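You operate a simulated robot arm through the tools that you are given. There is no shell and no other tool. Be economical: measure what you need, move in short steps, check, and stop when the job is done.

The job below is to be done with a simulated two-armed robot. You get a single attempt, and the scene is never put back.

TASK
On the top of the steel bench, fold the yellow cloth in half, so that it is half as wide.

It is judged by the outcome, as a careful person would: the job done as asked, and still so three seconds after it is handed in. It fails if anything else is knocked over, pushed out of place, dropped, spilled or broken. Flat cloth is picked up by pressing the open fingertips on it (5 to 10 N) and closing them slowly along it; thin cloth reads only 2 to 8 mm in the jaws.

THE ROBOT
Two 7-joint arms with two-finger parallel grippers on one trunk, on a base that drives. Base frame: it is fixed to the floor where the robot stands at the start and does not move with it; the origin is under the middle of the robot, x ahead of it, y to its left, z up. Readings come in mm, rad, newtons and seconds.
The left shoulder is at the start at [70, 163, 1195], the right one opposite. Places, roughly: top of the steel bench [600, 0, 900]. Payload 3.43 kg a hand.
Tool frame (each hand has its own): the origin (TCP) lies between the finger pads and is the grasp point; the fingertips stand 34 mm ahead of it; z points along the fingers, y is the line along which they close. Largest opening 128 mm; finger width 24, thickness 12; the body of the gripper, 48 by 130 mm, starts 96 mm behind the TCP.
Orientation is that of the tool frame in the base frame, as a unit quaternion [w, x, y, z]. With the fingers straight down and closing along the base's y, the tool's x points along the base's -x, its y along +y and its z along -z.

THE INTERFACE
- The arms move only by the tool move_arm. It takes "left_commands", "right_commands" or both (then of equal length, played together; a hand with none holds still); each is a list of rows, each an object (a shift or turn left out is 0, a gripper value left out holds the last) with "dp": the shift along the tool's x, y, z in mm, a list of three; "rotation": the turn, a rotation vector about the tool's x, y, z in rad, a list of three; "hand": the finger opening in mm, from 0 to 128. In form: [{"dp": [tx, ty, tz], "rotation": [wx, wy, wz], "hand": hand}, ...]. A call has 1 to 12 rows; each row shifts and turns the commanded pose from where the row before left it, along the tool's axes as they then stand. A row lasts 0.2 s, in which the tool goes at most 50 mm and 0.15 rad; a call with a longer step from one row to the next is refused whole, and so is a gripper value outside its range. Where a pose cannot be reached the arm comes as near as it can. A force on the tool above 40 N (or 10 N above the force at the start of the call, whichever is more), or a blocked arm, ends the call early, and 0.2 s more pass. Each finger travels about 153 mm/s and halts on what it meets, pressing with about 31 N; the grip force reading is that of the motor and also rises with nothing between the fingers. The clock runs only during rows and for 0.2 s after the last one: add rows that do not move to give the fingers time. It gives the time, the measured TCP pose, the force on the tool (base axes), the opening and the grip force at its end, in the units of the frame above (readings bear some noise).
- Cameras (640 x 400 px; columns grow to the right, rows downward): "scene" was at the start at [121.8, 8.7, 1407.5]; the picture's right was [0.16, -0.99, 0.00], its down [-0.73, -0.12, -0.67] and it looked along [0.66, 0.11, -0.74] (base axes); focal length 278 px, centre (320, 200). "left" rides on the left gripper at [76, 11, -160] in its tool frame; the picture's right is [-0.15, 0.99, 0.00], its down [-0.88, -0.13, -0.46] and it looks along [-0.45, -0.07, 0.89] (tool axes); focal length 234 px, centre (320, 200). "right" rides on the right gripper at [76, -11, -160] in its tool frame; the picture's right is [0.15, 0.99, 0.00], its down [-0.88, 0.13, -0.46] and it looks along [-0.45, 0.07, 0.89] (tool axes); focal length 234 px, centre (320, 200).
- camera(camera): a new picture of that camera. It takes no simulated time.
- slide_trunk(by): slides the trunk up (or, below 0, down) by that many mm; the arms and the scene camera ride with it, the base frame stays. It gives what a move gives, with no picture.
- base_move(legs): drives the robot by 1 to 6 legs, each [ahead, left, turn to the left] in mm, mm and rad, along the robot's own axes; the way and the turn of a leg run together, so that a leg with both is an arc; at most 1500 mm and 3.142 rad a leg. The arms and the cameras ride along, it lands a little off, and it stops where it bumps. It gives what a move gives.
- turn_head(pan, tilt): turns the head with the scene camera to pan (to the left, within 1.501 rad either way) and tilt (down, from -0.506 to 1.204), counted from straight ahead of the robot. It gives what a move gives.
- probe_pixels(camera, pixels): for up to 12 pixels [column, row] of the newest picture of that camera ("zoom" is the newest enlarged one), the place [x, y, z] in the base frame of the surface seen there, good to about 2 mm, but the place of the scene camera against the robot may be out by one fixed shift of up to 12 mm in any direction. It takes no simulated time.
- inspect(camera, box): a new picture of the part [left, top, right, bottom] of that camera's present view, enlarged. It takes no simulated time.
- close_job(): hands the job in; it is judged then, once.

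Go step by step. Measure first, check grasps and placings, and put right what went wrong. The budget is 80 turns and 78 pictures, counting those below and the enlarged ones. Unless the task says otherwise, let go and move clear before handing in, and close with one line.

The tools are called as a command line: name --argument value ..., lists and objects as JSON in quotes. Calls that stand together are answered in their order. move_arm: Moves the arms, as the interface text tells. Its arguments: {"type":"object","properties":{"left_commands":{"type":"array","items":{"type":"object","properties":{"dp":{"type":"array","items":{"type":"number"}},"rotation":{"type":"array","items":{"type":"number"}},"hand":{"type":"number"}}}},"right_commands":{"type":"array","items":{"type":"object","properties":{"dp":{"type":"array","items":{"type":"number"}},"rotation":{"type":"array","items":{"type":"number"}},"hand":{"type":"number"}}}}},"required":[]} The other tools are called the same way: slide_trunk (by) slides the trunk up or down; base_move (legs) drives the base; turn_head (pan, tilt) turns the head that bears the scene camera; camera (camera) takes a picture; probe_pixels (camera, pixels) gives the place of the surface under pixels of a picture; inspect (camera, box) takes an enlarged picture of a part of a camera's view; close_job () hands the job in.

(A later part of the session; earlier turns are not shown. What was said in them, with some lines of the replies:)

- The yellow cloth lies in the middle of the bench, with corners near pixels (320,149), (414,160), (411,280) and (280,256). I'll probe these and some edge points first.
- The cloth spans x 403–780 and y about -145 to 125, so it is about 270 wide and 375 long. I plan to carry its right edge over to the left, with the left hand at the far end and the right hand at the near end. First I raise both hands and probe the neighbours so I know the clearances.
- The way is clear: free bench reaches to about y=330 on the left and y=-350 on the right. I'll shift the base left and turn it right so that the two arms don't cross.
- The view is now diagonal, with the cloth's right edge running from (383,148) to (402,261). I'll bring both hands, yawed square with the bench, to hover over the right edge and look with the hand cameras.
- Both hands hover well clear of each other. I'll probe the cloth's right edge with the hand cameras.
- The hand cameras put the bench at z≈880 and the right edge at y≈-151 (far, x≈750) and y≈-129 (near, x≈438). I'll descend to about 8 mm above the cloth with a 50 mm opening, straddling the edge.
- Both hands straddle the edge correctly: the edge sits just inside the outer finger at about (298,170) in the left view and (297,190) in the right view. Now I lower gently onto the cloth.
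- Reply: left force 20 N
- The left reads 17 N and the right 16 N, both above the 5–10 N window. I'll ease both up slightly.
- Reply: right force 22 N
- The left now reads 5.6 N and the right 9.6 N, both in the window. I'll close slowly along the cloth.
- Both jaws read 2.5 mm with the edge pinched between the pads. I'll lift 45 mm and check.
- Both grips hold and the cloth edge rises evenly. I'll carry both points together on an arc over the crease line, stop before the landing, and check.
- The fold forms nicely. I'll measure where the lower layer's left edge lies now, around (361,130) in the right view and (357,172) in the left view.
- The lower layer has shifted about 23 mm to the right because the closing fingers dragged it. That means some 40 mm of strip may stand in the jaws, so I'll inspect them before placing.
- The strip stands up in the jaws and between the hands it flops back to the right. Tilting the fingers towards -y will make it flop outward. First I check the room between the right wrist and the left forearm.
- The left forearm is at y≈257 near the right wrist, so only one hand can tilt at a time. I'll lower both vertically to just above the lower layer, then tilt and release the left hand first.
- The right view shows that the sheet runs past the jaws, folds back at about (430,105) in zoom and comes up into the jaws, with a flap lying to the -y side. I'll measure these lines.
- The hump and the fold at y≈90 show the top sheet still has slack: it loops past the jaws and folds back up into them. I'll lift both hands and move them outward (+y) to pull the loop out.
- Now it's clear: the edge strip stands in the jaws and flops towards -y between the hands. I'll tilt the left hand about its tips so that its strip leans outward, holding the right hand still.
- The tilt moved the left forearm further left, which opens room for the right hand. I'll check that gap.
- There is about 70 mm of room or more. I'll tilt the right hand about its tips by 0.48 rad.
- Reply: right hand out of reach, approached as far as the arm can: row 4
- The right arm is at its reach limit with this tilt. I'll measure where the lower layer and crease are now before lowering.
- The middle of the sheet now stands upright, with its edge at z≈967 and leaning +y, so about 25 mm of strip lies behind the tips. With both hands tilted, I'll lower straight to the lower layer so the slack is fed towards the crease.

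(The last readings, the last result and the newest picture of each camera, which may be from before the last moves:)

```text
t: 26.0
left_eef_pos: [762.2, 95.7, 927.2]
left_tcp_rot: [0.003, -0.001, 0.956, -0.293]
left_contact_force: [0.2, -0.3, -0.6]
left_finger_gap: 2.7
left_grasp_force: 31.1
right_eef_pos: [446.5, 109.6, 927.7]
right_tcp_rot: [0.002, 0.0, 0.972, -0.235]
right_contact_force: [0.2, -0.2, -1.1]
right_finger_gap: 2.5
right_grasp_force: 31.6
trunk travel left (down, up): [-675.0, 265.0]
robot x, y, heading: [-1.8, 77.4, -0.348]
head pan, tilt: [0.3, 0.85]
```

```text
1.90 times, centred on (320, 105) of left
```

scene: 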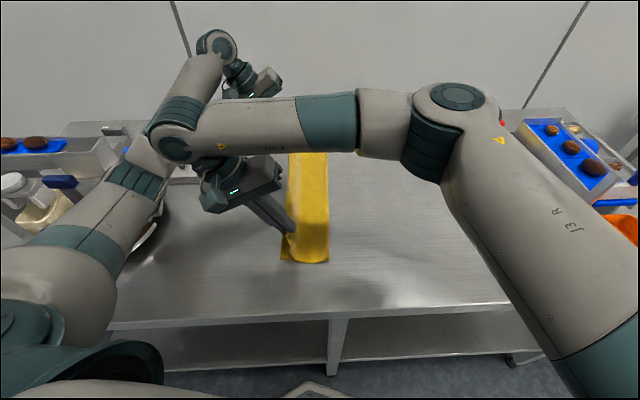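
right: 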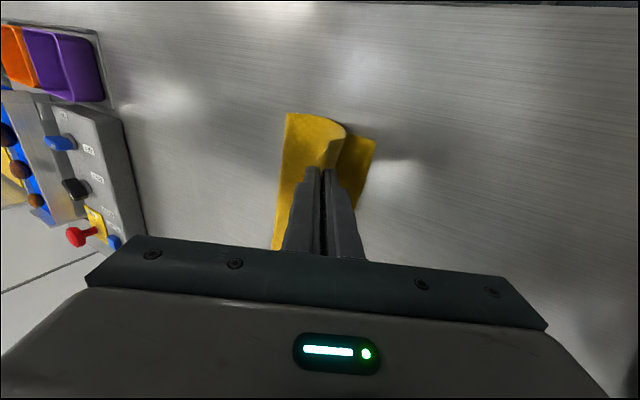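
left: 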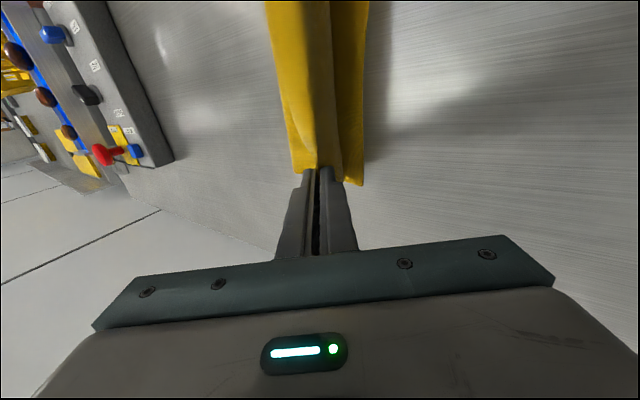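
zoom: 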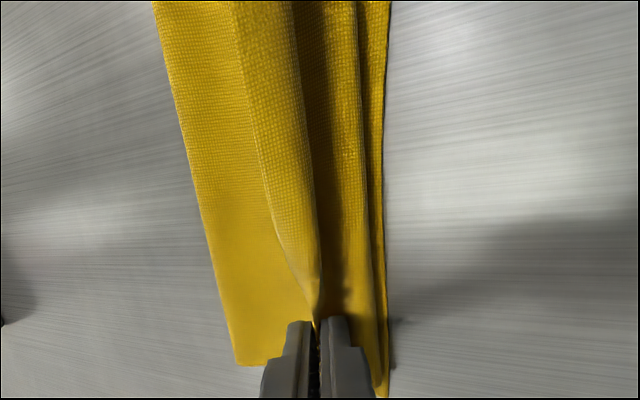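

The slack still loops out past the jaws (fold at (405,155)), so the crease sits too far left. I'll peel the top sheet back over the true crease line, keeping the tilt, and come down again on a lower path so the slack bulges towards -y.

move_arm --left_commands '[{"dp": [0, -20.4, -2.6]}, {"dp": [0, -20.4, -2.6]}, {"dp": [0, -20.4, -2.6]}, {"dp": [0, -21.3, -1.6]}, {"dp": [0, -21.3, -1.6]}, {"dp": [0, -21.3, -1.6]}, {"dp": [0, -14.7, 8]}, {"dp": [0, -14.7, 8]}, {"dp": [0, -14.7, 8]}, {}, {}]' --right_commands '[{"dp": [0, -19.9, -5.1]}, {"dp": [0, -19.9, -5.1]}, {"dp": [0, -19.9, -5.1]}, {"dp": [0, -20.9, -4.2]}, {"dp": [0, -20.9, -4.2]}, {"dp": [0, -20.9, -4.2]}, {"dp": [0, -15.6, 6.2]}, {"dp": [0, -15.6, 6.2]}, {"dp": [0, -15.6, 6.2]}, {}, {}]'

camera --camera "scene"

camera --camera "right"

camera --camera "left"

```text
t: 28.4
left_eef_pos: [763.8, -43.7, 1008.2]
left_tcp_rot: [0.001, 0.0, 0.955, -0.296]
left_contact_force: [-0.5, 0.5, -0.4]
left_finger_gap: 2.5
left_grasp_force: 30.6
right_eef_pos: [450.7, -31.0, 1013.1]
right_tcp_rot: [-0.001, -0.001, 0.971, -0.238]
right_contact_force: [0.4, -1.0, 0.2]
right_finger_gap: 2.6
right_grasp_force: 30.9
trunk travel left (down, up): [-675.0, 265.0]
robot x, y, heading: [-1.9, 79.4, -0.348]
head pan, tilt: [0.3, 0.85]
```

```text
41 pictures are left
```

scene: 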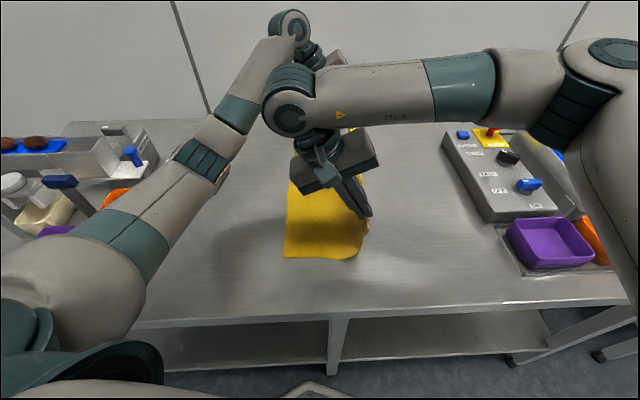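

```text
40 pictures are left
```

right: 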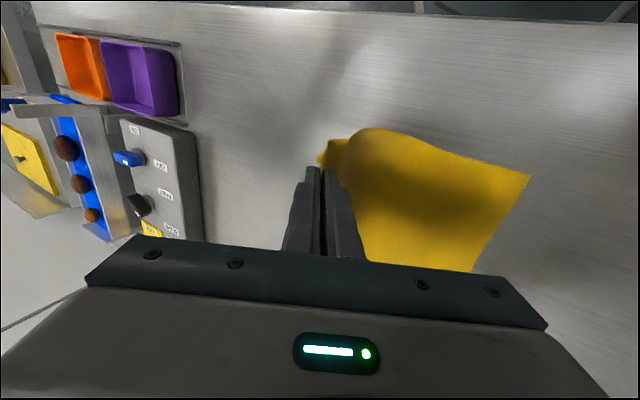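

```text
39 pictures are left
```

left: 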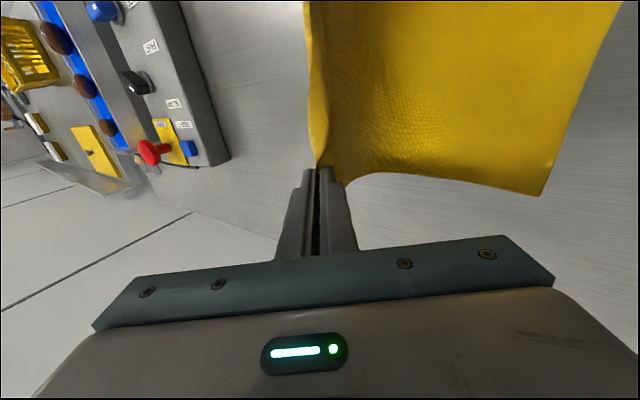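

The sheet is peeled back over the crease. I'll re-measure the lower layer's left edge, because my first arc used a crease centre about 23 mm too far left.

probe_pixels --camera "right" --pixels '[[528, 177], [505, 220], [480, 262], [400, 137], [365, 135], [335, 145], [325, 160]]'

probe_pixels --camera "left" --pixels '[[539, 194], [570, 120], [605, 40], [450, 180], [380, 173], [345, 180], [309, 40], [318, 40], [340, 40]]'

```text
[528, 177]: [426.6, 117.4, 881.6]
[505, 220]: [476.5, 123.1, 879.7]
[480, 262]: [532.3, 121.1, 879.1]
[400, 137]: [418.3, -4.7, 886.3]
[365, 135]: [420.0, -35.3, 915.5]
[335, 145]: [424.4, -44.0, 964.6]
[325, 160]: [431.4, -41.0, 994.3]
```

```text
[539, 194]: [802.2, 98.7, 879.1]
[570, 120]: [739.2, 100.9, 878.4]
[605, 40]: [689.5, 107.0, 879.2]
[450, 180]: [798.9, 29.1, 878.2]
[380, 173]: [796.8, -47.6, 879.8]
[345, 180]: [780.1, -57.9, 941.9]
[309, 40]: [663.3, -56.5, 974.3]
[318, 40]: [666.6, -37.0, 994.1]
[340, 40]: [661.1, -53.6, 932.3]
```

The lower edge is at y≈120 (near) and 100 (far), so the true crease lies at y≈-18 and -38. I'll redo the arc about those centres with a 110 mm radius, stopping partway to check.

move_arm --left_commands '[{"dp": [-0.5, 10.5, -15.6]}, {"dp": [-0.5, 10.5, -15.6]}, {"dp": [-0.5, 17.7, -6]}, {"dp": [-0.5, 17.7, -6]}, {"dp": [-0.5, 19.4, 0]}, {"dp": [-0.5, 19.4, 0]}, {"dp": [0, 15.2, 5.3]}, {"dp": [0, 15.2, 5.3]}, {}, {}]' --right_commands '[{"dp": [-0.5, 14.3, -13.6]}, {"dp": [-0.5, 14.3, -13.6]}, {"dp": [-0.5, 18.3, -3.8]}, {"dp": [-0.5, 18.3, -3.8]}, {"dp": [-0.5, 19.2, 2.4]}, {"dp": [-0.5, 19.2, 2.4]}, {"dp": [0, 14.4, 7.2]}, {"dp": [0, 14.4, 7.2]}, {}, {}]'

inspect --camera "right" --box '[200, 60, 420, 260]'

inspect --camera "left" --box '[200, 0, 420, 210]'

```text
t: 30.6
left_eef_pos: [766.9, 77.4, 964.6]
left_tcp_rot: [0.001, -0.002, 0.955, -0.296]
left_contact_force: [-0.9, 0.4, 0.6]
left_finger_gap: 2.7
left_grasp_force: 30.8
right_eef_pos: [451.5, 93.7, 968.3]
right_tcp_rot: [0.001, -0.001, 0.971, -0.238]
right_contact_force: [1.9, -0.1, -1.0]
right_finger_gap: 2.5
right_grasp_force: 30.6
trunk travel left (down, up): [-675.0, 265.0]
robot x, y, heading: [-1.6, 76.9, -0.349]
head pan, tilt: [0.3, 0.85]
```

```text
2.00 times, centred on (310, 160) of right
```

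zoom: 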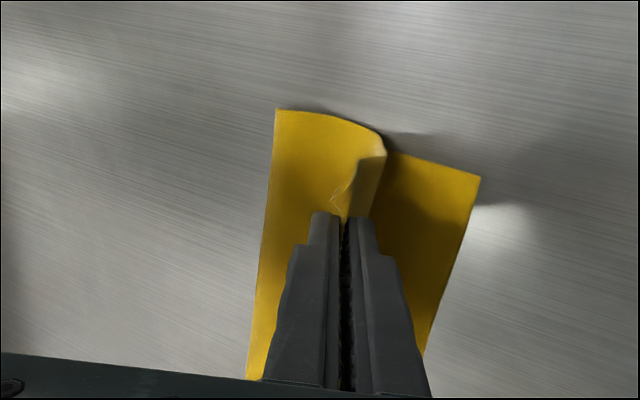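

```text
1.90 times, centred on (310, 105) of left
```

zoom: 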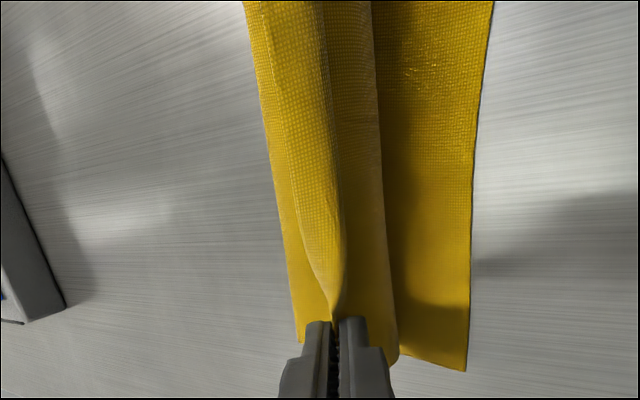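

probe_pixels --camera "right" --pixels '[[348, 115], [349, 121], [338, 115], [340, 142], [355, 130]]'

probe_pixels --camera "zoom" --pixels '[[250, 60], [262, 150], [300, 336], [280, 60], [322, 60], [335, 60], [372, 60], [380, 60], [400, 60], [486, 60], [300, 230], [466, 365]]'

```text
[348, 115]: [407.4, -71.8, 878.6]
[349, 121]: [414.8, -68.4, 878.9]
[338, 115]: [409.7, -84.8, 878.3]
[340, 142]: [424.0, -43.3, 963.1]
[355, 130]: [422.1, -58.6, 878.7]
```

```text
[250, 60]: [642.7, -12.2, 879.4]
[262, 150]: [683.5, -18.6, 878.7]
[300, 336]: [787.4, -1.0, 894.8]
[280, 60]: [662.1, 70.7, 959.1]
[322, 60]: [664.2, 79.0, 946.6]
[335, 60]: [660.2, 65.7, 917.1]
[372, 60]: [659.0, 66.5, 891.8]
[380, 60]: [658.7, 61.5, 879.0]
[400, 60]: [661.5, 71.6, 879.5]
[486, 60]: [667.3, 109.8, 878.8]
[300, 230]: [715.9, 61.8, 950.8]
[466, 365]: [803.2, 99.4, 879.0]
```

The crease is now at about y=-8, while it should be near -33: the near-taut pull peeled the lower layer up. The cloth is soft and hangs straight from the hand, so I'll go back and re-lay it. This time I move over at a constant lower height and then descend diagonally with tip y + h held constant.

move_arm --left_commands '[{"dp": [0, -23.1, 1.7]}, {"dp": [0, -23.1, 1.7]}, {"dp": [0, -23.1, 1.7]}, {"dp": [0, -18.9, 15.4]}, {"dp": [0, -18.9, 15.4]}, {"dp": [0, -18.9, 15.4]}, {}, {"dp": [0, 14.9, -10.2]}, {"dp": [0, 14.9, -10.2]}, {"dp": [0, 14.9, -10.2]}, {"dp": [0, 14.9, -10.2]}, {}]' --right_commands '[{"dp": [0, -22.8, -0.6]}, {"dp": [0, -22.8, -0.6]}, {"dp": [0, -22.8, -0.6]}, {"dp": [0, -20.7, 12.9]}, {"dp": [0, -20.7, 12.9]}, {"dp": [0, -20.7, 12.9]}, {}, {"dp": [0, 16, -8.2]}, {"dp": [0, 16, -8.2]}, {"dp": [0, 16, -8.2]}, {"dp": [0, 16, -8.2]}, {}]'

camera --camera "right"

camera --camera "left"

camera --camera "scene"

```text
t: 33.2
left_eef_pos: [767.3, 18.5, 992.3]
left_tcp_rot: [0.0, -0.001, 0.956, -0.295]
left_contact_force: [-0.6, -0.7, -0.5]
left_finger_gap: 2.6
left_grasp_force: 31.3
right_eef_pos: [454.1, 30.9, 992.9]
right_tcp_rot: [0.001, -0.001, 0.971, -0.238]
right_contact_force: [0.8, -0.1, 0.6]
right_finger_gap: 2.6
right_grasp_force: 31.0
trunk travel left (down, up): [-675.0, 265.0]
robot x, y, heading: [1.4, 80.7, -0.351]
head pan, tilt: [0.3, 0.85]
```

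```text
36 pictures are left
```

right: 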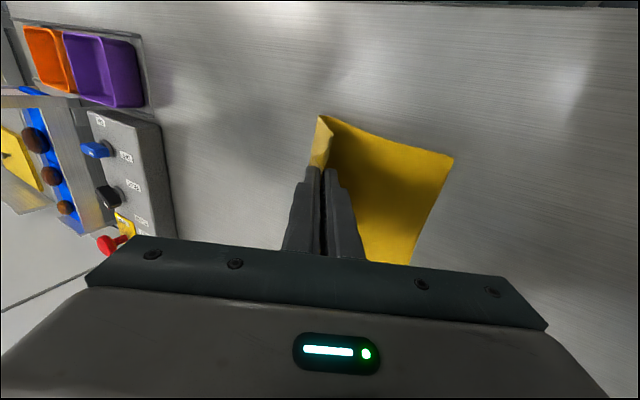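

```text
35 pictures are left
```

left: 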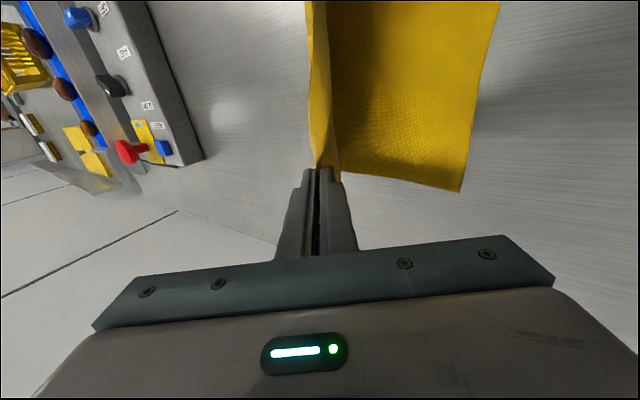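

```text
34 pictures are left
```

scene: 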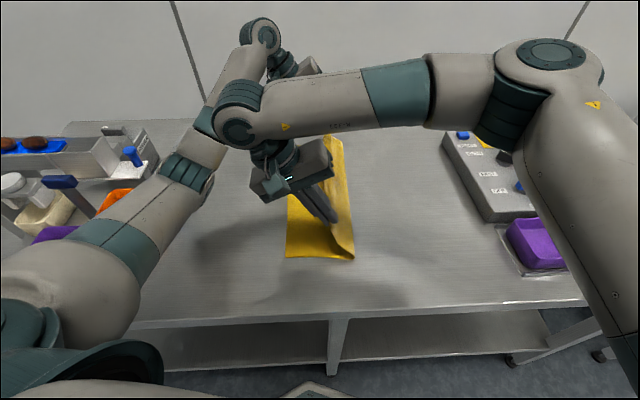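

probe_pixels --camera "scene" --pixels '[[354, 259], [350, 225], [345, 180], [342, 142], [287, 256]]'

probe_pixels --camera "right" --pixels '[[319, 118], [316, 140], [335, 120], [334, 140], [451, 157], [425, 225]]'

probe_pixels --camera "left" --pixels '[[462, 190], [490, 60], [340, 170], [335, 120], [345, 172], [312, 60], [325, 60]]'

```text
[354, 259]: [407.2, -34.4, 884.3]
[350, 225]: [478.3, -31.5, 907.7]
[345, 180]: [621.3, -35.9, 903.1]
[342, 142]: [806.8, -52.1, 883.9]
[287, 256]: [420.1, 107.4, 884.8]
```

```text
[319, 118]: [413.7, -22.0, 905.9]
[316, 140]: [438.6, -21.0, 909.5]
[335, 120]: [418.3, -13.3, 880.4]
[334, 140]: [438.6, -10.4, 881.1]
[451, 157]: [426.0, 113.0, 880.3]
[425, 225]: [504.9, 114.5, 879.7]
```

```text
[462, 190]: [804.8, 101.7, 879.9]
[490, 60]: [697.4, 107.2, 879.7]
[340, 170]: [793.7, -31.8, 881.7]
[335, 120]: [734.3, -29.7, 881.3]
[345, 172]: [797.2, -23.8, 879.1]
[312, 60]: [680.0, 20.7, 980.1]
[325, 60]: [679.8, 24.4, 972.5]
```

The crease now sits right: the wall foot is at y≈-31 (far) and -12 (near), with lower edges at 101 and 113. I'll descend diagonally from here.

move_arm --left_commands '[{"dp": [0, 11.9, 4]}, {"dp": [0, 11.9, 4]}, {"dp": [0, 11.9, 4]}, {"dp": [0, 11.9, 4]}, {"dp": [0, 13, 0.8]}, {"dp": [0, 13, 0.8]}, {"dp": [0, 13, 0.8]}, {"dp": [0, 13, 0.8]}, {}, {}]' --right_commands '[{"dp": [0, 11.3, 5.5]}, {"dp": [0, 11.3, 5.5]}, {"dp": [0, 11.3, 5.5]}, {"dp": [0, 11.3, 5.5]}, {"dp": [0, 12.8, 2.4]}, {"dp": [0, 12.8, 2.4]}, {"dp": [0, 12.8, 2.4]}, {"dp": [0, 12.8, 2.4]}, {}, {}]'

camera --camera "right"

camera --camera "left"

camera --camera "scene"

```text
t: 35.4
left_eef_pos: [765.6, 89.1, 922.4]
left_tcp_rot: [0.001, -0.001, 0.955, -0.295]
left_contact_force: [-0.9, 0.1, 0.2]
left_finger_gap: 2.8
left_grasp_force: 31.2
right_eef_pos: [452.7, 104.9, 919.0]
right_tcp_rot: [0.001, -0.001, 0.971, -0.238]
right_contact_force: [0.4, 0.7, 0.5]
right_finger_gap: 2.5
right_grasp_force: 31.0
trunk travel left (down, up): [-675.0, 265.0]
robot x, y, heading: [-0.8, 78.1, -0.353]
head pan, tilt: [0.3, 0.85]
```

```text
33 pictures are left
```

right: 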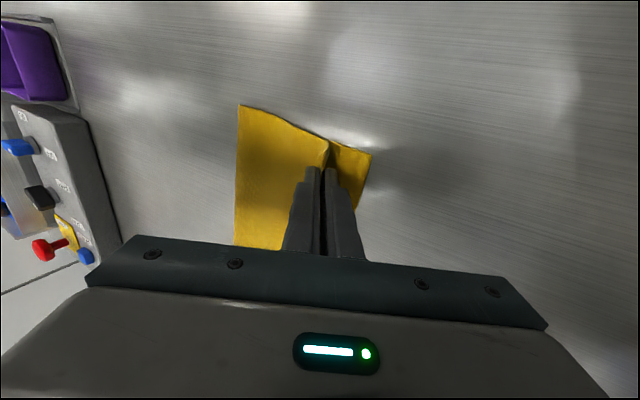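

```text
32 pictures are left
```

left: 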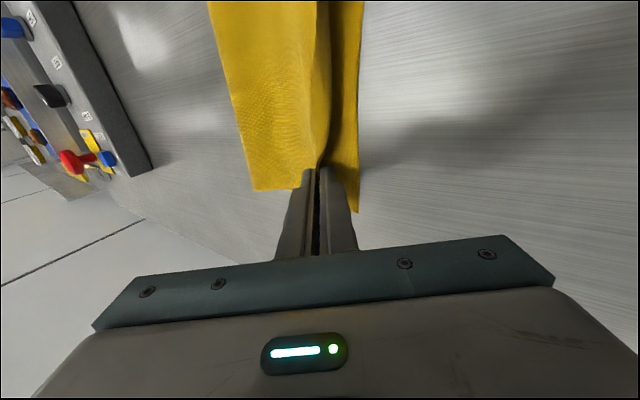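

```text
31 pictures are left
```

scene: 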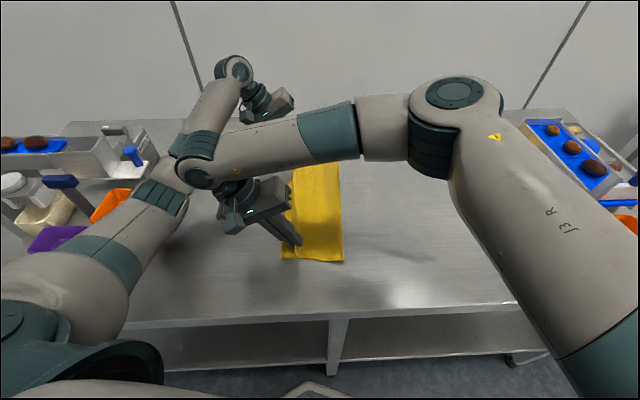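

This time there is no outward loop; the top sheet runs cleanly into the jaws. I'll measure the crease and edges.

probe_pixels --camera "right" --pixels '[[240, 107], [237, 180], [328, 142], [371, 156], [362, 185], [335, 150]]'

probe_pixels --camera "left" --pixels '[[255, 188], [232, 100], [212, 20], [357, 207], [358, 100], [362, 20], [320, 60], [327, 60], [335, 60], [318, 150]]'

inspect --camera "left" --box '[200, 0, 420, 220]'

```text
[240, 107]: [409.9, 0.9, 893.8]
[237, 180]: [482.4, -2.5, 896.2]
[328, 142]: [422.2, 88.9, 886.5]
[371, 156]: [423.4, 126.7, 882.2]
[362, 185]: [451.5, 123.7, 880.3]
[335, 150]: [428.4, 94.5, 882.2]
```

```text
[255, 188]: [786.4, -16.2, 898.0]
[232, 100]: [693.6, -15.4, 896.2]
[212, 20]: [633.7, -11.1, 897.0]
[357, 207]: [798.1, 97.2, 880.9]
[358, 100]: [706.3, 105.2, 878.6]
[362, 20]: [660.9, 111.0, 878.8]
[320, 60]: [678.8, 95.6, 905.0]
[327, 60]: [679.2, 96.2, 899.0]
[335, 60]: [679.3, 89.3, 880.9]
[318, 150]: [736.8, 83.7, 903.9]
```

```text
1.82 times, centred on (310, 110) of left
```

zoom: 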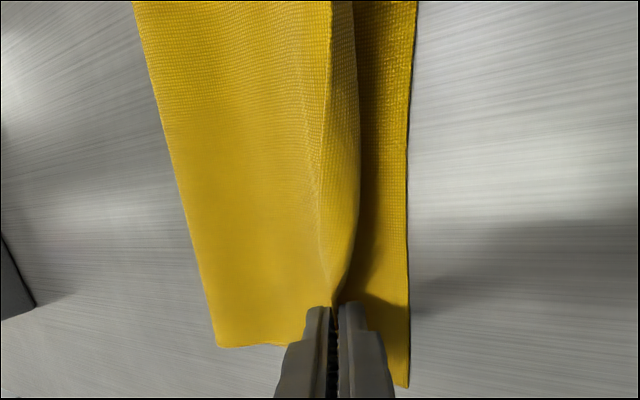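

The strip leans outward, the crease is at y≈-15 (far) and 0 (near), and the top edge should land near the lower edge. I'll settle slightly lower, open a little, and withdraw along the finger direction.

move_arm --left_commands '[{"dp": [0, -1, 5.6]}, {}, {"hand": 6}, {"hand": 10}, {"hand": 16}, {}, {"dp": [0, 0, -6]}, {"dp": [0, 0, -8]}, {"dp": [0, 0, -10]}, {"dp": [0, 0, -15]}, {"dp": [0, 0, -25]}, {}]' --right_commands '[{"dp": [0, -3, 2.7]}, {}, {"hand": 6}, {"hand": 10}, {"hand": 16}, {}, {"dp": [0, 0, -6]}, {"dp": [0, 0, -8]}, {"dp": [0, 0, -10]}, {"dp": [0, 0, -15]}, {"dp": [0, 0, -25]}, {}]'

camera --camera "right"

camera --camera "left"

inspect --camera "scene" --box '[220, 130, 400, 280]'

```text
t: 38.0
left_eef_pos: [768.1, 121.8, 970.5]
left_tcp_rot: [-0.001, -0.002, 0.955, -0.295]
left_contact_force: [-0.2, 0.6, 0.3]
left_finger_gap: 16.0
left_grasp_force: 0.0
right_eef_pos: [452.8, 113.2, 978.6]
right_tcp_rot: [0.0, -0.001, 0.972, -0.237]
right_contact_force: [-0.8, 0.4, 0.0]
right_finger_gap: 16.1
right_grasp_force: 0.1
right hand out of reach, approached as far as the arm can: row 10, 11
trunk travel left (down, up): [-675.0, 265.0]
robot x, y, heading: [-1.5, 76.5, -0.347]
head pan, tilt: [0.3, 0.85]
```

```text
29 pictures are left
```

right: 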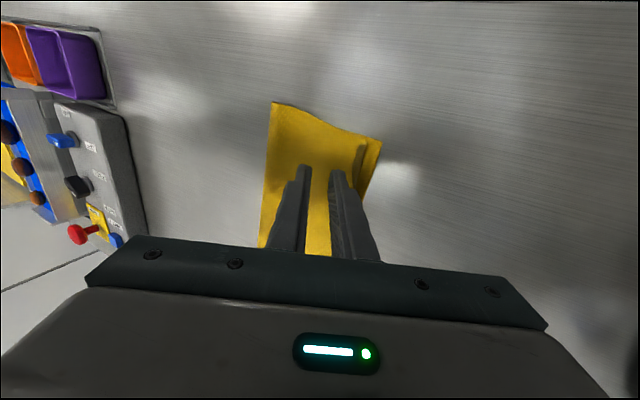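

```text
28 pictures are left
```

left: 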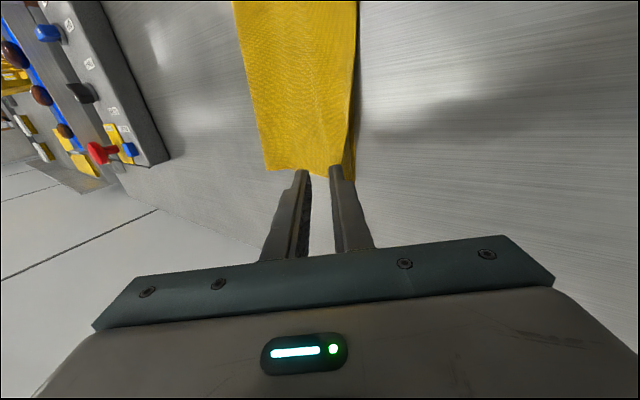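

```text
2.67 times, centred on (310, 205) of scene
```

zoom: 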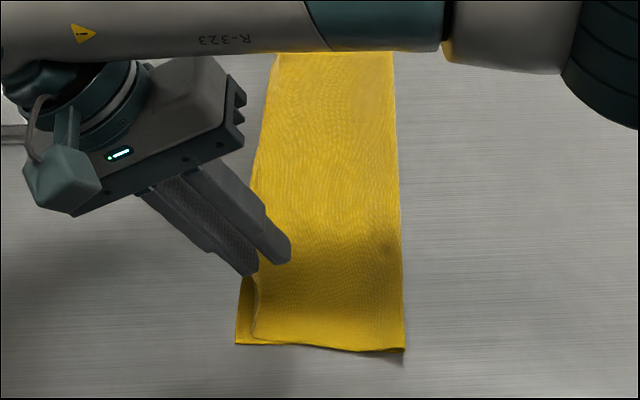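

The fold lies flat and nearly aligned; only a thin strip of the lower layer shows near the near-left corner, at (245,310) in zoom. I'll retract both hands upward and untilt them for a clear view.

move_arm --left_commands '[{"dp": [0, -17, -25]}, {"dp": [0, -17, -25]}, {"dp": [0, -17, -25]}, {"dp": [0, -17, -25]}, {"rotation": [-0.12, 0, 0]}, {"rotation": [-0.12, 0, 0]}, {"rotation": [-0.12, 0, 0]}, {"rotation": [-0.12, 0, 0]}, {"rotation": [-0.12, 0, 0]}, {"dp": [0, 0, -30]}, {"dp": [0, 40, -10]}, {"dp": [0, 40, 0]}]' --right_commands '[{"dp": [0, -14, -27]}, {"dp": [0, -14, -27]}, {"dp": [0, -14, -27]}, {"dp": [0, -14, -27]}, {"rotation": [-0.12, 0, 0]}, {"rotation": [-0.12, 0, 0]}, {"rotation": [-0.12, 0, 0]}, {"rotation": [-0.12, 0, 0]}, {"dp": [0, -40, 0]}, {"dp": [0, -45, 0]}, {"dp": [0, -45, 0]}, {"dp": [0, -45, 0]}]'

move_arm --right_commands '[{"dp": [0, -45, 0]}, {"dp": [0, -45, 0]}, {"dp": [0, -40, 0]}, {}]'

camera --camera "scene"

inspect --camera "scene" --box '[220, 120, 400, 280]'

```text
t: 40.6
left_eef_pos: [766.6, 200.3, 1130.0]
left_tcp_rot: [0.001, -0.001, 1.0, 0.0]
left_contact_force: [0.8, -0.3, -1.0]
left_finger_gap: 16.0
left_grasp_force: 0.1
right_eef_pos: [449.6, -63.3, 1103.2]
right_tcp_rot: [0.0, -0.001, 1.0, 0.001]
right_contact_force: [0.4, -0.2, 0.1]
right_finger_gap: 16.2
right_grasp_force: 0.0
trunk travel left (down, up): [-675.0, 265.0]
robot x, y, heading: [0.3, 79.1, -0.351]
head pan, tilt: [0.3, 0.85]
```

```text
t: 41.6
left_eef_pos: [768.4, 201.3, 1129.2]
left_tcp_rot: [0.0, 0.0, 1.0, 0.0]
left_contact_force: [-0.2, -0.3, -0.5]
left_finger_gap: 15.7
left_grasp_force: 0.1
right_eef_pos: [451.8, -192.5, 1102.1]
right_tcp_rot: [0.0, -0.001, 1.0, 0.0]
right_contact_force: [-0.4, 0.3, 0.1]
right_finger_gap: 16.1
right_grasp_force: 0.0
trunk travel left (down, up): [-675.0, 265.0]
robot x, y, heading: [3.2, 80.9, -0.352]
head pan, tilt: [0.3, 0.85]
```

```text
26 pictures are left
```

scene: 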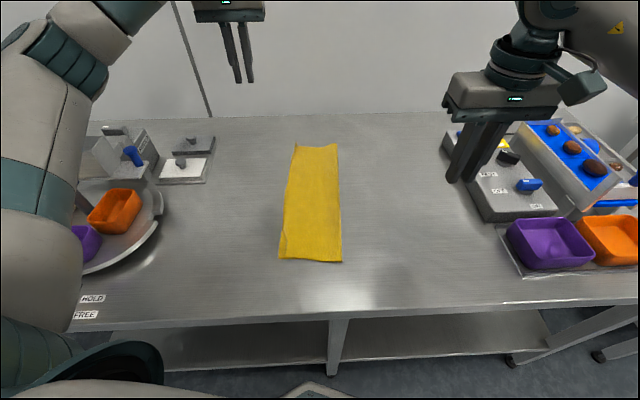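

```text
2.50 times, centred on (310, 200) of scene
```

zoom: 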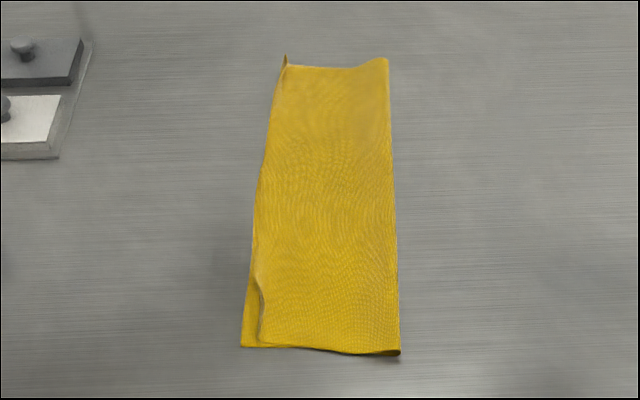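

The cloth is folded, with a slight bump at the near-left corner (262,290 in zoom) and a slightly lifted far-left corner (286,60). I'll measure it closely.

probe_pixels --camera "zoom" --pixels '[[243, 345], [262, 342], [262, 285], [399, 350], [396, 240], [388, 62], [262, 170], [256, 240], [275, 100], [286, 58], [256, 300], [330, 200]]'

inspect --camera "scene" --box '[270, 210, 350, 270]'

inspect --camera "left" --box '[120, 0, 360, 200]'

```text
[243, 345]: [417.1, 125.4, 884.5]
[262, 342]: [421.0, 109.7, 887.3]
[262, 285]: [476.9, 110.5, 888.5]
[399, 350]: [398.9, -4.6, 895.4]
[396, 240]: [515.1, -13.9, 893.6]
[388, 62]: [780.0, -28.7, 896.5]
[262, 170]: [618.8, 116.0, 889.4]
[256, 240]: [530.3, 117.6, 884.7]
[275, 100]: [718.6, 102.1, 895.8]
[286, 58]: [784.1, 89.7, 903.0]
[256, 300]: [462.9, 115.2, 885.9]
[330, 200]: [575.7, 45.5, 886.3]
```

```text
6.67 times, centred on (310, 240) of scene
```

zoom: 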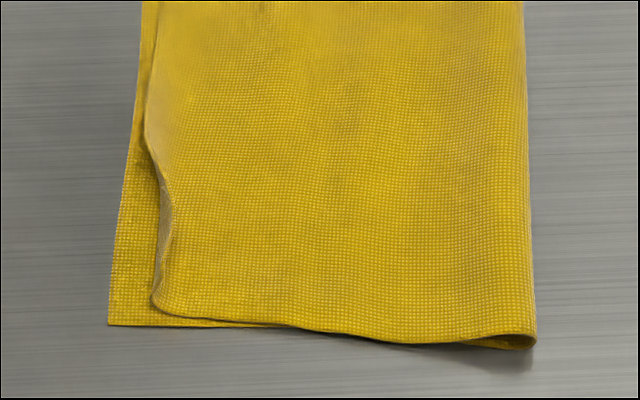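

```text
2.00 times, centred on (240, 100) of left
```

zoom: 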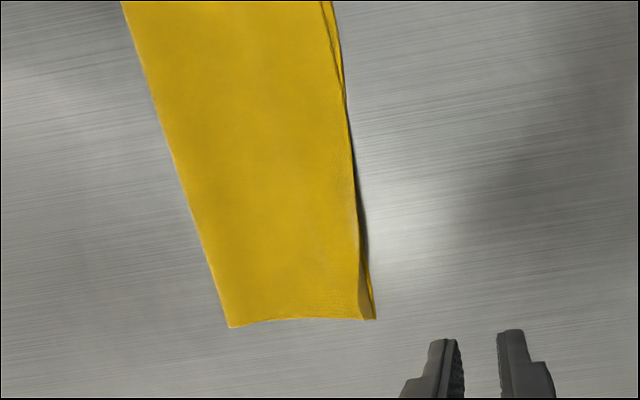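

The cloth is folded in half across its width: about 130 mm wide against 276 mm before, full length kept, layers aligned to within about 15 mm. Both hands are empty and clear, and nothing else has moved, so I'm handing in.

close_job

```text
The job is handed in.
```

I folded the yellow cloth in half on the bench top. It is now about 130 mm wide, down from about 276 mm, and its length is unchanged. The layers line up to within about 15 mm, with the largest gap at the near-left corner; the far-left corner lifts slightly and the crease is a soft roll, not pressed flat. Both hands let go and moved clear, and I saw nothing else disturbed.
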